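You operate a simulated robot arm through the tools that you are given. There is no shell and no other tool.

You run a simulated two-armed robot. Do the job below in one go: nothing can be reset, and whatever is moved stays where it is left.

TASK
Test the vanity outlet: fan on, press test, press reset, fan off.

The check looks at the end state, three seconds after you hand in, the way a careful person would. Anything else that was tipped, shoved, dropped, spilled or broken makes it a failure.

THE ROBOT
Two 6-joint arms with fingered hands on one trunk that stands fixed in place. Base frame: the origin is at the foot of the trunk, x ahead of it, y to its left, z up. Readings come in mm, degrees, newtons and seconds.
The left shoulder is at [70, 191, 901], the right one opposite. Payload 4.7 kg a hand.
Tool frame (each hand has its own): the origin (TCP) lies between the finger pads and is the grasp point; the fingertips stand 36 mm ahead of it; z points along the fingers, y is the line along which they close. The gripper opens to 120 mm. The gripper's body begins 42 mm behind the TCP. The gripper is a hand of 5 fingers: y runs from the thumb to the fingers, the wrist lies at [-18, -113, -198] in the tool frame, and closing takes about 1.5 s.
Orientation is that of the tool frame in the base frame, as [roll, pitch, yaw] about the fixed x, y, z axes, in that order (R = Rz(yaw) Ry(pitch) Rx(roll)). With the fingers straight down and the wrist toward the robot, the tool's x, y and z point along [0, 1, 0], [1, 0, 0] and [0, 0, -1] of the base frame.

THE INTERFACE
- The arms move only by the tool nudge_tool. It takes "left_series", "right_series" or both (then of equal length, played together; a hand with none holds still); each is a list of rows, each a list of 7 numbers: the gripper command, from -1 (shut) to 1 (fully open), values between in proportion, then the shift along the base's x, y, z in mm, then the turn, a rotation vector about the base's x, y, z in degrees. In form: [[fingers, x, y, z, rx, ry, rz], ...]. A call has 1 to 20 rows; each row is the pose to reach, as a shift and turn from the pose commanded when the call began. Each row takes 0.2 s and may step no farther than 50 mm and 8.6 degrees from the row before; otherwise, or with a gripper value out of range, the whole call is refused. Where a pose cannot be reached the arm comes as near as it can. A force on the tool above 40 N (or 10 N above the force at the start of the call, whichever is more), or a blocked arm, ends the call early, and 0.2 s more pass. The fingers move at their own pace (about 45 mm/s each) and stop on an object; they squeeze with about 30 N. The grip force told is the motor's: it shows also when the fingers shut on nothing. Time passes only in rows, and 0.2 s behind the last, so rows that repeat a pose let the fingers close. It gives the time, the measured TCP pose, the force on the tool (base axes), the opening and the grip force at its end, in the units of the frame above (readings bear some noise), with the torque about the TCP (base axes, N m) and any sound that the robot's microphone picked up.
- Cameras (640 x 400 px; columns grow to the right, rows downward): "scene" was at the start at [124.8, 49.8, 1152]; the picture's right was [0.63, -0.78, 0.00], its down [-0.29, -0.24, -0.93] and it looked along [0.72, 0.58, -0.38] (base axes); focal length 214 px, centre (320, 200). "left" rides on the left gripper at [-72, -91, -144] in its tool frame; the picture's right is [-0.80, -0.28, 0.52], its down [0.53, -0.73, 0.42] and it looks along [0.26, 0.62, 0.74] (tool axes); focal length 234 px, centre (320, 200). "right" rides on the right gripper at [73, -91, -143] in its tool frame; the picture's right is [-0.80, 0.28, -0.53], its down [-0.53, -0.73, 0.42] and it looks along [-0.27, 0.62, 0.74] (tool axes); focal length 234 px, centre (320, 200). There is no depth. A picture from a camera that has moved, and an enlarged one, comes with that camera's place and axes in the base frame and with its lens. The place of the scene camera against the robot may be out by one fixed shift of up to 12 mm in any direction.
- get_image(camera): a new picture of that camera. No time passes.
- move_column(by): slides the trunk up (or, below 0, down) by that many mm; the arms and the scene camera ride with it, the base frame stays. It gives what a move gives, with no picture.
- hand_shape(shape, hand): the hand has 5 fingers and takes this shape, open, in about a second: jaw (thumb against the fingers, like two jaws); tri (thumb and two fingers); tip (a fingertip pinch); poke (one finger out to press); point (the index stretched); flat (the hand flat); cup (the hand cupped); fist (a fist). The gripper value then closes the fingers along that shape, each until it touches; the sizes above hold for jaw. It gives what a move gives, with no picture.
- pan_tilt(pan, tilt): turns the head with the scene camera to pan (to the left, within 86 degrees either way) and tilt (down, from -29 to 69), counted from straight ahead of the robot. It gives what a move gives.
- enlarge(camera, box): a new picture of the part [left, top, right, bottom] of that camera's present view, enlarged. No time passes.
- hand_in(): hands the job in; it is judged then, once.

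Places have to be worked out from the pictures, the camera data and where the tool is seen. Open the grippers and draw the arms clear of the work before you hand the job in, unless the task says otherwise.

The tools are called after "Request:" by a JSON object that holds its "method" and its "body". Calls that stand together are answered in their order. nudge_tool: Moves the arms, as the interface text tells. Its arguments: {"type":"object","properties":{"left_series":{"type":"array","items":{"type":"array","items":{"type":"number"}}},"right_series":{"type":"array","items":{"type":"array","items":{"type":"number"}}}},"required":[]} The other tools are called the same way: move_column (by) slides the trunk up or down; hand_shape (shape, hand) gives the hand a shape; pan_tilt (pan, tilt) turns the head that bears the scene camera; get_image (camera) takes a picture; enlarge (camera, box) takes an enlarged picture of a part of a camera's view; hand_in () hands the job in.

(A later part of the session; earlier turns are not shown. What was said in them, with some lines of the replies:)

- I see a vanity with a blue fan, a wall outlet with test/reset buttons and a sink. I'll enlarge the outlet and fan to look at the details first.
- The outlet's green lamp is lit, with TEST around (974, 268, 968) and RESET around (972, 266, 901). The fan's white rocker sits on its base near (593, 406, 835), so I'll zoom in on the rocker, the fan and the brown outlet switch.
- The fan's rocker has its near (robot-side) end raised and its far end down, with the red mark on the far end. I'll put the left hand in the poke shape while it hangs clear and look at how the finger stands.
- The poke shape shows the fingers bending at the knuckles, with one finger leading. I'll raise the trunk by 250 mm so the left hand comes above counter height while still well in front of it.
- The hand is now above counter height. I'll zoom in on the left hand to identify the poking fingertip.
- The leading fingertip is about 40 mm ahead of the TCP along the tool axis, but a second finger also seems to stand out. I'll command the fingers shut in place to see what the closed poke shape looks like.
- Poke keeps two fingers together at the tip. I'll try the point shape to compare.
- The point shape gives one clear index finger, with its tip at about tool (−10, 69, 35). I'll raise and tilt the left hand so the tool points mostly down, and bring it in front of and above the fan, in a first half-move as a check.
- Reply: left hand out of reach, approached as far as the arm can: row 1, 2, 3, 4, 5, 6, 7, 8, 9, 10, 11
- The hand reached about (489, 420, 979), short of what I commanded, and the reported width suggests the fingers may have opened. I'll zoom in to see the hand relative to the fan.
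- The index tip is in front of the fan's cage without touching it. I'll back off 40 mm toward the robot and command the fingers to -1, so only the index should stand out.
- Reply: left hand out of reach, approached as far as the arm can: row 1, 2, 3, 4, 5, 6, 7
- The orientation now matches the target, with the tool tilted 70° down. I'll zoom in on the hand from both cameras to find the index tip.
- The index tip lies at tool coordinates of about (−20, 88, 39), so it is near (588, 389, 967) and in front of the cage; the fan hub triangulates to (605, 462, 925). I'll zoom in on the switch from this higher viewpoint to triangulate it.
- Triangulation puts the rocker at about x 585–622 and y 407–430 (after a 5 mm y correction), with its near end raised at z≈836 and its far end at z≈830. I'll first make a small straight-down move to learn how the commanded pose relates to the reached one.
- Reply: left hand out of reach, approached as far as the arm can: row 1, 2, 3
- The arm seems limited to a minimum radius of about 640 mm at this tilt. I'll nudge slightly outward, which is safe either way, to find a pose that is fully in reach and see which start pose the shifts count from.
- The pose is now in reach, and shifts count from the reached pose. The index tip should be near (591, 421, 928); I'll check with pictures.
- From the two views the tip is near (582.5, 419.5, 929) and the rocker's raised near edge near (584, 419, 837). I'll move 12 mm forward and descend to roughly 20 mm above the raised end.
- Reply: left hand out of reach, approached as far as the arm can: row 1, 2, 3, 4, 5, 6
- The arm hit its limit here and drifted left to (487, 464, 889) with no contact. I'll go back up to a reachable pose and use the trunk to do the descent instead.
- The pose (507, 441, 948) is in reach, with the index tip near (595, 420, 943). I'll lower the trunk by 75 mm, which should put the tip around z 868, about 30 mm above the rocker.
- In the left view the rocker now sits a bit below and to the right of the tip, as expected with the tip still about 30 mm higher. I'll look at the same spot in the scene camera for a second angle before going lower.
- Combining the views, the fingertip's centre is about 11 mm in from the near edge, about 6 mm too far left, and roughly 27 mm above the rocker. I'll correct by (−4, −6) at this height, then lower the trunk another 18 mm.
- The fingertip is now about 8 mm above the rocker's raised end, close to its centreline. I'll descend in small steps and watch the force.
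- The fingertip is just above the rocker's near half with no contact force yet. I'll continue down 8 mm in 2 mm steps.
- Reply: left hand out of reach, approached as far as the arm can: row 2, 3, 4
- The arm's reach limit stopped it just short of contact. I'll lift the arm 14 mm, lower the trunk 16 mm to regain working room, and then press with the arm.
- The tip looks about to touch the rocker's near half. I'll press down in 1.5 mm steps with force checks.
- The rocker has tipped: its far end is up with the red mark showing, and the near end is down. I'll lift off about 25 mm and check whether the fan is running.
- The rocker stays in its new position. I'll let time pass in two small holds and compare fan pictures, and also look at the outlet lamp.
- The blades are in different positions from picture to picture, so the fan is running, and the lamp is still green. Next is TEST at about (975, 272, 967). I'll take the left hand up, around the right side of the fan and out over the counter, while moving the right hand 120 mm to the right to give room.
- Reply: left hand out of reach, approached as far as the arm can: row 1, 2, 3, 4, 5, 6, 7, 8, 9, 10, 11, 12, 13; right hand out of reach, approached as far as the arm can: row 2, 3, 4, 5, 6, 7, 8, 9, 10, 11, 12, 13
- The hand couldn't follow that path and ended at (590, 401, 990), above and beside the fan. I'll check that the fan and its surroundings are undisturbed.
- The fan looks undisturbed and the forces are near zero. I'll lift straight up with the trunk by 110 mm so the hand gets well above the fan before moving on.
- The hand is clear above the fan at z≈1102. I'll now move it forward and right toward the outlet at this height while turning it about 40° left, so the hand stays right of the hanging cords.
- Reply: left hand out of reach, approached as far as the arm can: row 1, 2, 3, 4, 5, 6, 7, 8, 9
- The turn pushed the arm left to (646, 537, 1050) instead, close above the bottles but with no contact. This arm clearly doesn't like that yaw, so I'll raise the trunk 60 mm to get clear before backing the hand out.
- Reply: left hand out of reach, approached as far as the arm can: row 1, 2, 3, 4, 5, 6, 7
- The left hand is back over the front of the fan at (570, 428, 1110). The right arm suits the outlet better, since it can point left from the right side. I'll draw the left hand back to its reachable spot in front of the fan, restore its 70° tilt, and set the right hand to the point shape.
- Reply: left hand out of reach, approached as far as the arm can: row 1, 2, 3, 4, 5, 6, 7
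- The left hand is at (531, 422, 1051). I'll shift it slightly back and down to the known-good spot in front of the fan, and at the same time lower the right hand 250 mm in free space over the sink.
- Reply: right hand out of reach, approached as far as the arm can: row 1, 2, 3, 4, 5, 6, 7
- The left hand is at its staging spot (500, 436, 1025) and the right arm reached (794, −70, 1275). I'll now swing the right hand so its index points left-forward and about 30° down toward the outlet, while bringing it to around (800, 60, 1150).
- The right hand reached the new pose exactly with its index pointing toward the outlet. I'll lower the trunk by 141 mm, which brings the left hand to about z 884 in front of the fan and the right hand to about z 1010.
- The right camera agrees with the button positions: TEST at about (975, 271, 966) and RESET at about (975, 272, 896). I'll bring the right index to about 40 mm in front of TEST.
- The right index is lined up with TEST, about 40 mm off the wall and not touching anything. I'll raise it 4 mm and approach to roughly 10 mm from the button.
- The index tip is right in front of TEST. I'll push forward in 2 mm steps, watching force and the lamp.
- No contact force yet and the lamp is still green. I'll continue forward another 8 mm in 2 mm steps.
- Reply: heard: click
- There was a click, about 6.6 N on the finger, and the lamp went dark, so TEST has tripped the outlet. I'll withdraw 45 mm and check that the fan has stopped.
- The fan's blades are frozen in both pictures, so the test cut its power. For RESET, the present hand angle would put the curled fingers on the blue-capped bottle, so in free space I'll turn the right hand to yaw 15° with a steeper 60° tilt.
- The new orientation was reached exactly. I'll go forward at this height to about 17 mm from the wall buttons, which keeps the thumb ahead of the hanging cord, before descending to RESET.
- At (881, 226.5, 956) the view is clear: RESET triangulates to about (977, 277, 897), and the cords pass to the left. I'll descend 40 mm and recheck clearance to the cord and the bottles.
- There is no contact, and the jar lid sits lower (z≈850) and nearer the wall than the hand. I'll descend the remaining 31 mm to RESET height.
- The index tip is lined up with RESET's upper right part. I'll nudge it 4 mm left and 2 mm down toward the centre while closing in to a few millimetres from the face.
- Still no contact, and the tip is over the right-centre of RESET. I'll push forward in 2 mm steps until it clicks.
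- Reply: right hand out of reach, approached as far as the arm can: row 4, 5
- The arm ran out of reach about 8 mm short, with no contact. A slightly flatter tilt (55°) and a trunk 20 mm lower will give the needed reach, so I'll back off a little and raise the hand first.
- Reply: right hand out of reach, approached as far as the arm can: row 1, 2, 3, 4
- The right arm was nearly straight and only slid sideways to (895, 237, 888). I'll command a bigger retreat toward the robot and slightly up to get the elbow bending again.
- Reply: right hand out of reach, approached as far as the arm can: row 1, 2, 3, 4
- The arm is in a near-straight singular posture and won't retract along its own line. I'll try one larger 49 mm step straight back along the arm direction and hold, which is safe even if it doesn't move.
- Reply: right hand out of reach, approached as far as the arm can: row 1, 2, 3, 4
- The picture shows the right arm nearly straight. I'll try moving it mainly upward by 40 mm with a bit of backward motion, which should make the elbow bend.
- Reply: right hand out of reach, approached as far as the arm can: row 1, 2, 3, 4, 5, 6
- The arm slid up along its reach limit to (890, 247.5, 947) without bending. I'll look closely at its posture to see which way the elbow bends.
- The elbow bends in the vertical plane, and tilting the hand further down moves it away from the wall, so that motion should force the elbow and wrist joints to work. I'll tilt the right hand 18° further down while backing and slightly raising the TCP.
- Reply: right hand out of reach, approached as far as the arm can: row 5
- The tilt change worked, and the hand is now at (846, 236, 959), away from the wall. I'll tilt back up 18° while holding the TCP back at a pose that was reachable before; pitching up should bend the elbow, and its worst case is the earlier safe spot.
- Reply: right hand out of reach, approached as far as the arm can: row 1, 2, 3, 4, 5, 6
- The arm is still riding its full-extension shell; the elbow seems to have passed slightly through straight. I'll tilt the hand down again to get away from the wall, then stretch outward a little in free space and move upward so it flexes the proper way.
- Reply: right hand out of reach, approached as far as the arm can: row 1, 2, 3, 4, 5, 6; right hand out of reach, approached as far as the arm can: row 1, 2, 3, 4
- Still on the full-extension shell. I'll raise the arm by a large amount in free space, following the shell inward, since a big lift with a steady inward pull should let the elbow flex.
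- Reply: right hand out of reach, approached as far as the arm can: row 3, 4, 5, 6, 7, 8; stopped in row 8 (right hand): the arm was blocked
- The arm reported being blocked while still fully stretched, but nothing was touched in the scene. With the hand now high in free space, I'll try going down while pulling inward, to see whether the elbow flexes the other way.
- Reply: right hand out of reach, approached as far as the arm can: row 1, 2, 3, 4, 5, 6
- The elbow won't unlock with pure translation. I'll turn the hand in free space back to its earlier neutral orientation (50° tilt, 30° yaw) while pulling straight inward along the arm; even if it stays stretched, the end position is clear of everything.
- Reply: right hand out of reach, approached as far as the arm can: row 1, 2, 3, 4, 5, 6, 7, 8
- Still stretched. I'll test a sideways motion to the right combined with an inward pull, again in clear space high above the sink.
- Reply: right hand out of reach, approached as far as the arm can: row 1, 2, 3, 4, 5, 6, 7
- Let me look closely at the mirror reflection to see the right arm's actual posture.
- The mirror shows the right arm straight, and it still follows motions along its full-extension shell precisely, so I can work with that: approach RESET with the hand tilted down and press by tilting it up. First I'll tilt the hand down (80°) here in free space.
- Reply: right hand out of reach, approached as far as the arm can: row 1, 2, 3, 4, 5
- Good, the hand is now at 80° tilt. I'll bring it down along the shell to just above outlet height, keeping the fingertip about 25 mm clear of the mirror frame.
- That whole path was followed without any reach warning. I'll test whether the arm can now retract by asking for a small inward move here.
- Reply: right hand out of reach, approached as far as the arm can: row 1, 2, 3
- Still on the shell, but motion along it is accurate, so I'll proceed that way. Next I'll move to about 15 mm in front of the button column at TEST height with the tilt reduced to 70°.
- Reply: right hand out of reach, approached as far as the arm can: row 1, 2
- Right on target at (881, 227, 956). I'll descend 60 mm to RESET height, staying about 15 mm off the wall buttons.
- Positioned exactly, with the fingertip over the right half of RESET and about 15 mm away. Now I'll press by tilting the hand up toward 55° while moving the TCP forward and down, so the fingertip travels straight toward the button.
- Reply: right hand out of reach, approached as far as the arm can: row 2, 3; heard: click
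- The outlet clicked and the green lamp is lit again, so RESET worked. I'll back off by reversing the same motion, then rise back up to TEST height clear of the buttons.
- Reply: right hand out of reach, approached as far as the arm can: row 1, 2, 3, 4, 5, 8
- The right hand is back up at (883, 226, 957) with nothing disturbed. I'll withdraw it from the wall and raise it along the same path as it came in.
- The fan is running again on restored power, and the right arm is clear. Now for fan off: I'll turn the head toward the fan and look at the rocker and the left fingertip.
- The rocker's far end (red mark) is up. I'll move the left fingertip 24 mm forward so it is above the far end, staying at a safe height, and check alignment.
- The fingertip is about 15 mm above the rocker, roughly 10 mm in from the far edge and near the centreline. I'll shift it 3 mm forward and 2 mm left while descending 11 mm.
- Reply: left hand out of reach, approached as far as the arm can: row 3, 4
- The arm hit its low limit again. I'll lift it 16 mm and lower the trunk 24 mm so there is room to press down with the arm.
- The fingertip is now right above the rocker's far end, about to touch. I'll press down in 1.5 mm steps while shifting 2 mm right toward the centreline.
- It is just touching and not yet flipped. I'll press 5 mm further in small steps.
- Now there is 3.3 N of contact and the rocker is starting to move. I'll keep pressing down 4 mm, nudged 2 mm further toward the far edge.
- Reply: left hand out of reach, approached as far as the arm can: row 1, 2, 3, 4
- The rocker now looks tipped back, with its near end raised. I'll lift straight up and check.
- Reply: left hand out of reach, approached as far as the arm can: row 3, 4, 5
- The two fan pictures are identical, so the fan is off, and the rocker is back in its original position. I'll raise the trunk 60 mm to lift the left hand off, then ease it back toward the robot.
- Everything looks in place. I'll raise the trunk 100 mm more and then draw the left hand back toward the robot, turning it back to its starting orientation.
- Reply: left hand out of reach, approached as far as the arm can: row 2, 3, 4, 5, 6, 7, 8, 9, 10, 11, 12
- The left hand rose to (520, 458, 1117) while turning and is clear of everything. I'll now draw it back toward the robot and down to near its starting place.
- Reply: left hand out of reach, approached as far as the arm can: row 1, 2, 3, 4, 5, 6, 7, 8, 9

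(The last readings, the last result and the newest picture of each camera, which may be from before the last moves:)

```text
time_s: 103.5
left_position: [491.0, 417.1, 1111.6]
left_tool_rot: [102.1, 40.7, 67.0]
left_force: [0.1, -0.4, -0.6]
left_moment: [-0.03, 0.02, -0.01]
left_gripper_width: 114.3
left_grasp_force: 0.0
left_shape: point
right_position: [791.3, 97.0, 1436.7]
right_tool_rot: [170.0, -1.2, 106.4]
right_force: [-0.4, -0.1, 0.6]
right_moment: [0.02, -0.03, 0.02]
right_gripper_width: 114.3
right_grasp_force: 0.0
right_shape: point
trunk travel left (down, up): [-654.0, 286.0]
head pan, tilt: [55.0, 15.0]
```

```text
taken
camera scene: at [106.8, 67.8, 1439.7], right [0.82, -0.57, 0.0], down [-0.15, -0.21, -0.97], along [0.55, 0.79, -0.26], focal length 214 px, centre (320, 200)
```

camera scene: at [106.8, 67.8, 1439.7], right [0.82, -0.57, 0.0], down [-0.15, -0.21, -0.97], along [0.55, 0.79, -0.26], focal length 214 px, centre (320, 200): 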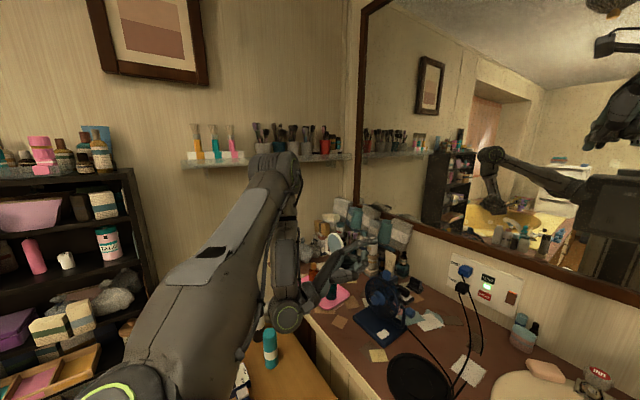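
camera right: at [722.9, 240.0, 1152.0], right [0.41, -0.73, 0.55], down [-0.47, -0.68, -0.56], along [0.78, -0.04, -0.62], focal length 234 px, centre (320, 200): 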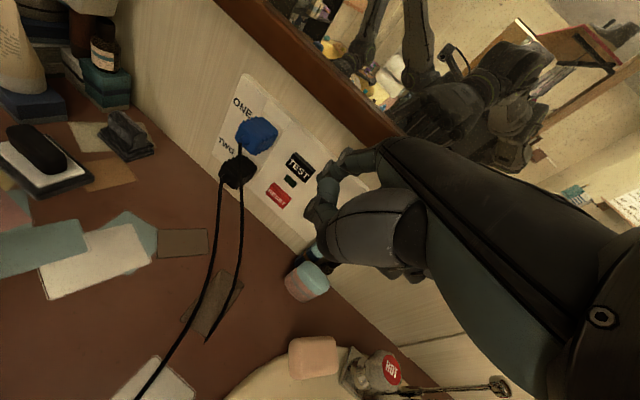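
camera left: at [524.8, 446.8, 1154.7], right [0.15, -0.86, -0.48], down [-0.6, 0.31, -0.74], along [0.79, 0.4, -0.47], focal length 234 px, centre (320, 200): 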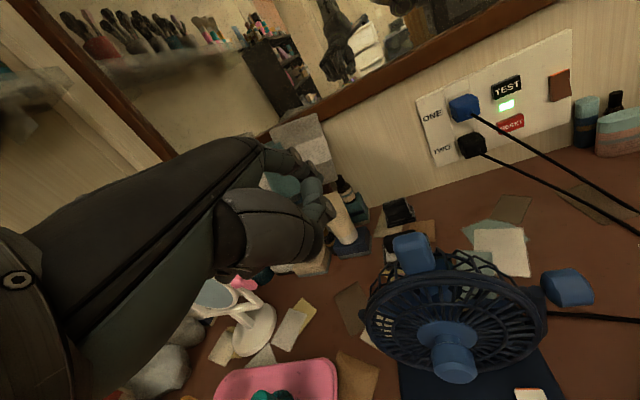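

The shelf and everything on the left are undisturbed, and the left hand is well above and in front of the fan. I'll open both hands (jaw shape) in place and take check pictures of the whole counter, outlet and fan.

Request:
{"method": "hand_shape", "body": {"hand": "left", "shape": "jaw"}}

Request:
{"method": "hand_shape", "body": {"hand": "right", "shape": "jaw"}}

Request:
{"method": "pan_tilt", "body": {"pan": 30, "tilt": 35}}

Request:
{"method": "get_image", "body": {"camera": "scene"}}

Request:
{"method": "enlarge", "body": {"camera": "scene", "box": [200, 120, 440, 270]}}

Request:
{"method": "get_image", "body": {"camera": "left"}}

```text
time_s: 104.4
left_position: [491.7, 417.9, 1112.3]
left_tool_rot: [102.0, 40.6, 67.0]
left_force: [-0.4, 0.2, 0.0]
left_moment: [0.03, 0.02, 0.0]
left_gripper_width: 119.8
left_grasp_force: 0.1
left_shape: jaw
right_position: [790.9, 98.8, 1435.8]
right_tool_rot: [170.2, -1.1, 106.4]
right_force: [-0.8, 0.6, 1.2]
right_moment: [-0.04, 0.01, 0.02]
right_gripper_width: 114.2
right_grasp_force: 0.0
right_shape: point
trunk travel left (down, up): [-654.0, 286.0]
head pan, tilt: [55.0, 15.0]
```

```text
time_s: 105.3
left_position: [491.4, 418.7, 1111.4]
left_tool_rot: [101.9, 40.6, 66.8]
left_force: [0.0, 0.4, 0.2]
left_moment: [0.0, 0.05, -0.02]
left_gripper_width: 119.9
left_grasp_force: 0.1
left_shape: jaw
right_position: [790.7, 97.7, 1435.8]
right_tool_rot: [170.1, -1.1, 106.4]
right_force: [0.0, 0.3, 0.6]
right_moment: [0.02, 0.02, -0.02]
right_gripper_width: 119.7
right_grasp_force: 0.1
right_shape: jaw
trunk travel left (down, up): [-654.0, 286.0]
head pan, tilt: [55.0, 15.0]
```

```text
time_s: 106.2
left_position: [492.1, 417.0, 1111.3]
left_tool_rot: [102.0, 40.7, 66.9]
left_force: [0.1, 0.4, 0.3]
left_moment: [-0.01, -0.01, -0.01]
left_gripper_width: 119.5
left_grasp_force: 0.0
left_shape: jaw
right_position: [790.7, 97.2, 1435.7]
right_tool_rot: [170.1, -1.0, 106.4]
right_force: [0.0, -1.0, 0.3]
right_moment: [0.02, -0.03, 0.02]
right_gripper_width: 119.7
right_grasp_force: 0.1
right_shape: jaw
trunk travel left (down, up): [-654.0, 286.0]
head pan, tilt: [30.0, 35.0]
```

```text
taken
camera scene: at [129.3, 35.4, 1407.8], right [0.5, -0.87, 0.0], down [-0.5, -0.29, -0.82], along [0.71, 0.41, -0.57], focal length 214 px, centre (320, 200)
```

scene: 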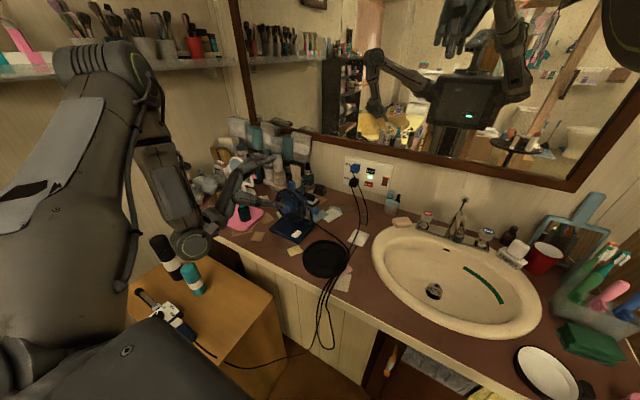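

```text
2.67 times, centred on (320, 195) of scene
camera zoom: at [129.3, 35.4, 1407.8], right [0.5, -0.87, 0.0], down [-0.5, -0.29, -0.82], along [0.71, 0.41, -0.57], focal length 572 px, centre (320, 213)
```

zoom: 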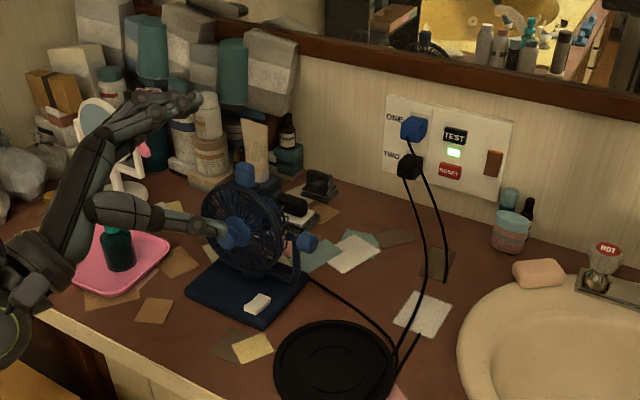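

```text
taken
camera left: at [309.1, 393.6, 1113.5], right [0.08, -0.97, 0.23], down [0.19, -0.21, -0.96], along [0.98, 0.12, 0.17], focal length 234 px, centre (320, 200)
```

left: 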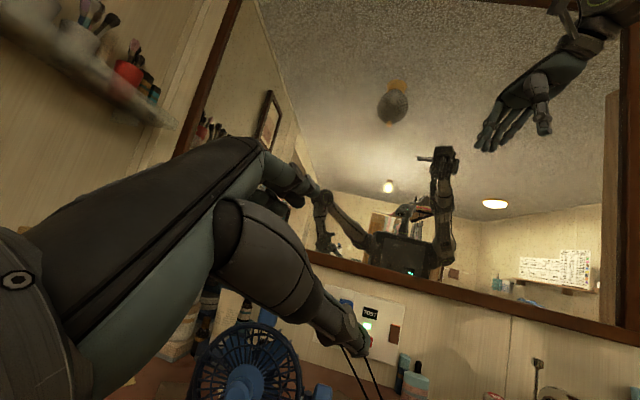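

The lamp is green, the fan's rocker is back in the off position and all the items stand as they did. I'll raise the trunk 100 mm so both open hands are well clear, then do one last check of the fan and outlet.

Request:
{"method": "move_column", "body": {"by": 100}}

Request:
{"method": "enlarge", "body": {"camera": "scene", "box": [220, 150, 460, 300]}}

Request:
{"method": "enlarge", "body": {"camera": "scene", "box": [270, 190, 334, 230]}}

Request:
{"method": "enlarge", "body": {"camera": "scene", "box": [340, 150, 420, 200]}}

Request:
{"method": "get_image", "body": {"camera": "scene"}}

```text
time_s: 107.5
left_position: [492.1, 418.2, 1211.7]
left_tool_rot: [102.0, 40.6, 66.8]
left_force: [0.3, -0.2, -0.1]
left_moment: [0.03, 0.01, 0.03]
left_gripper_width: 119.6
left_grasp_force: 0.0
left_shape: jaw
right_position: [791.9, 98.3, 1536.1]
right_tool_rot: [170.1, -1.1, 106.3]
right_force: [0.0, -0.5, -0.4]
right_moment: [0.02, 0.01, -0.01]
right_gripper_width: 119.5
right_grasp_force: 0.1
right_shape: jaw
trunk travel left (down, up): [-754.0, 186.0]
head pan, tilt: [30.0, 35.0]
```

```text
2.67 times, centred on (340, 225) of scene
camera zoom: at [129.6, 35.4, 1507.7], right [0.5, -0.87, 0.0], down [-0.5, -0.29, -0.82], along [0.71, 0.41, -0.57], focal length 572 px, centre (267, 133)
```

zoom: 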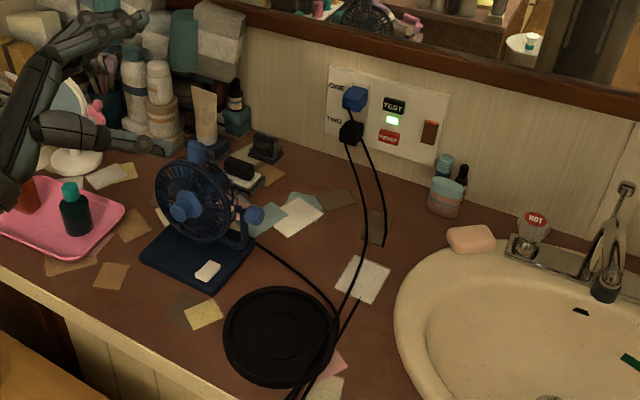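

```text
10.00 times, centred on (302, 210) of scene
camera zoom: at [129.6, 35.4, 1507.7], right [0.5, -0.87, 0.0], down [-0.5, -0.29, -0.82], along [0.71, 0.41, -0.57], focal length 2145 px, centre (500, 100)
```

zoom: 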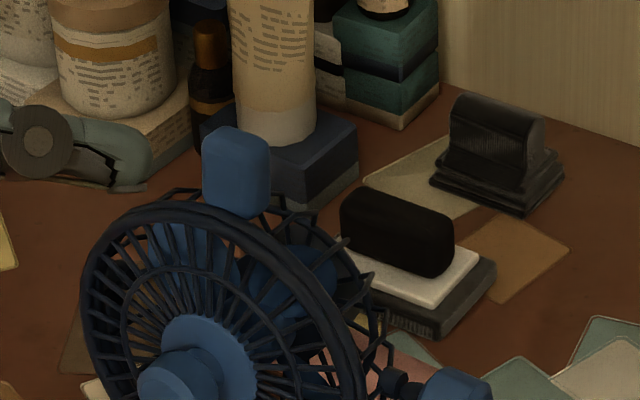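

```text
8.00 times, centred on (380, 175) of scene
camera zoom: at [129.6, 35.4, 1507.7], right [0.5, -0.87, 0.0], down [-0.5, -0.29, -0.82], along [0.71, 0.41, -0.57], focal length 1716 px, centre (-160, 400)
```

zoom: 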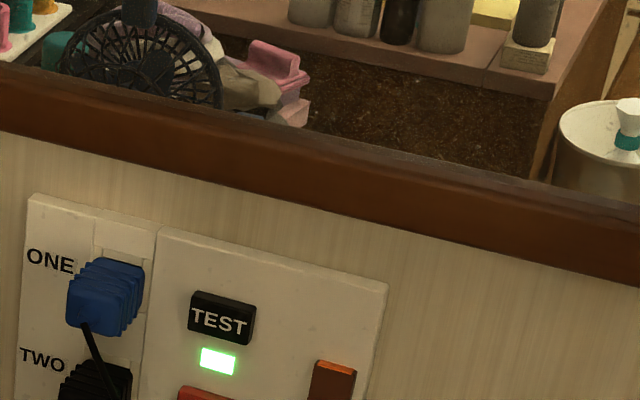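

```text
taken
camera scene: at [129.6, 35.4, 1507.7], right [0.5, -0.87, 0.0], down [-0.5, -0.29, -0.82], along [0.71, 0.41, -0.57], focal length 214 px, centre (320, 200)
```

scene: 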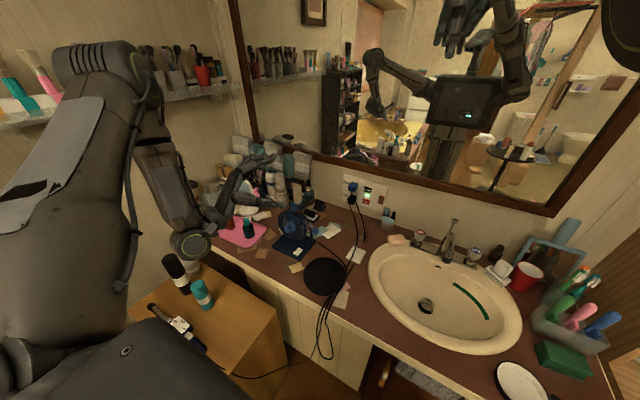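

The fan is off and still, its rocker is back in its original position, and the outlet lamp is green after TEST and RESET. Nothing on the counter has moved, and both hands are open and clear, so I'm handing the job in.

Request:
{"method": "hand_in", "body": {}}

```text
The job is handed in.
```

I ran the outlet test in the order you asked and handed the job in; I haven't been told the verdict.

| Step | What happened |
|---|---|
| Fan on | I tipped the rocker on the fan's base, and the blades turned. |
| TEST | The button clicked, the green lamp went out, and the fan stopped. |
| RESET | The button clicked, the green lamp came back, and the fan ran again. |
| Fan off | I tipped the rocker back to its original position, and the blades stopped. |

- **Arm trouble:** The right arm got stuck at full stretch partway through and reported being blocked once, high up. I worked around it, and force readings showed no contact at that point.
- **State at hand-in:** In the last pictures the outlet lamp was green, the fan was still, and the items on the counter looked unmoved. Both hands were open, empty and raised well clear of the counter.
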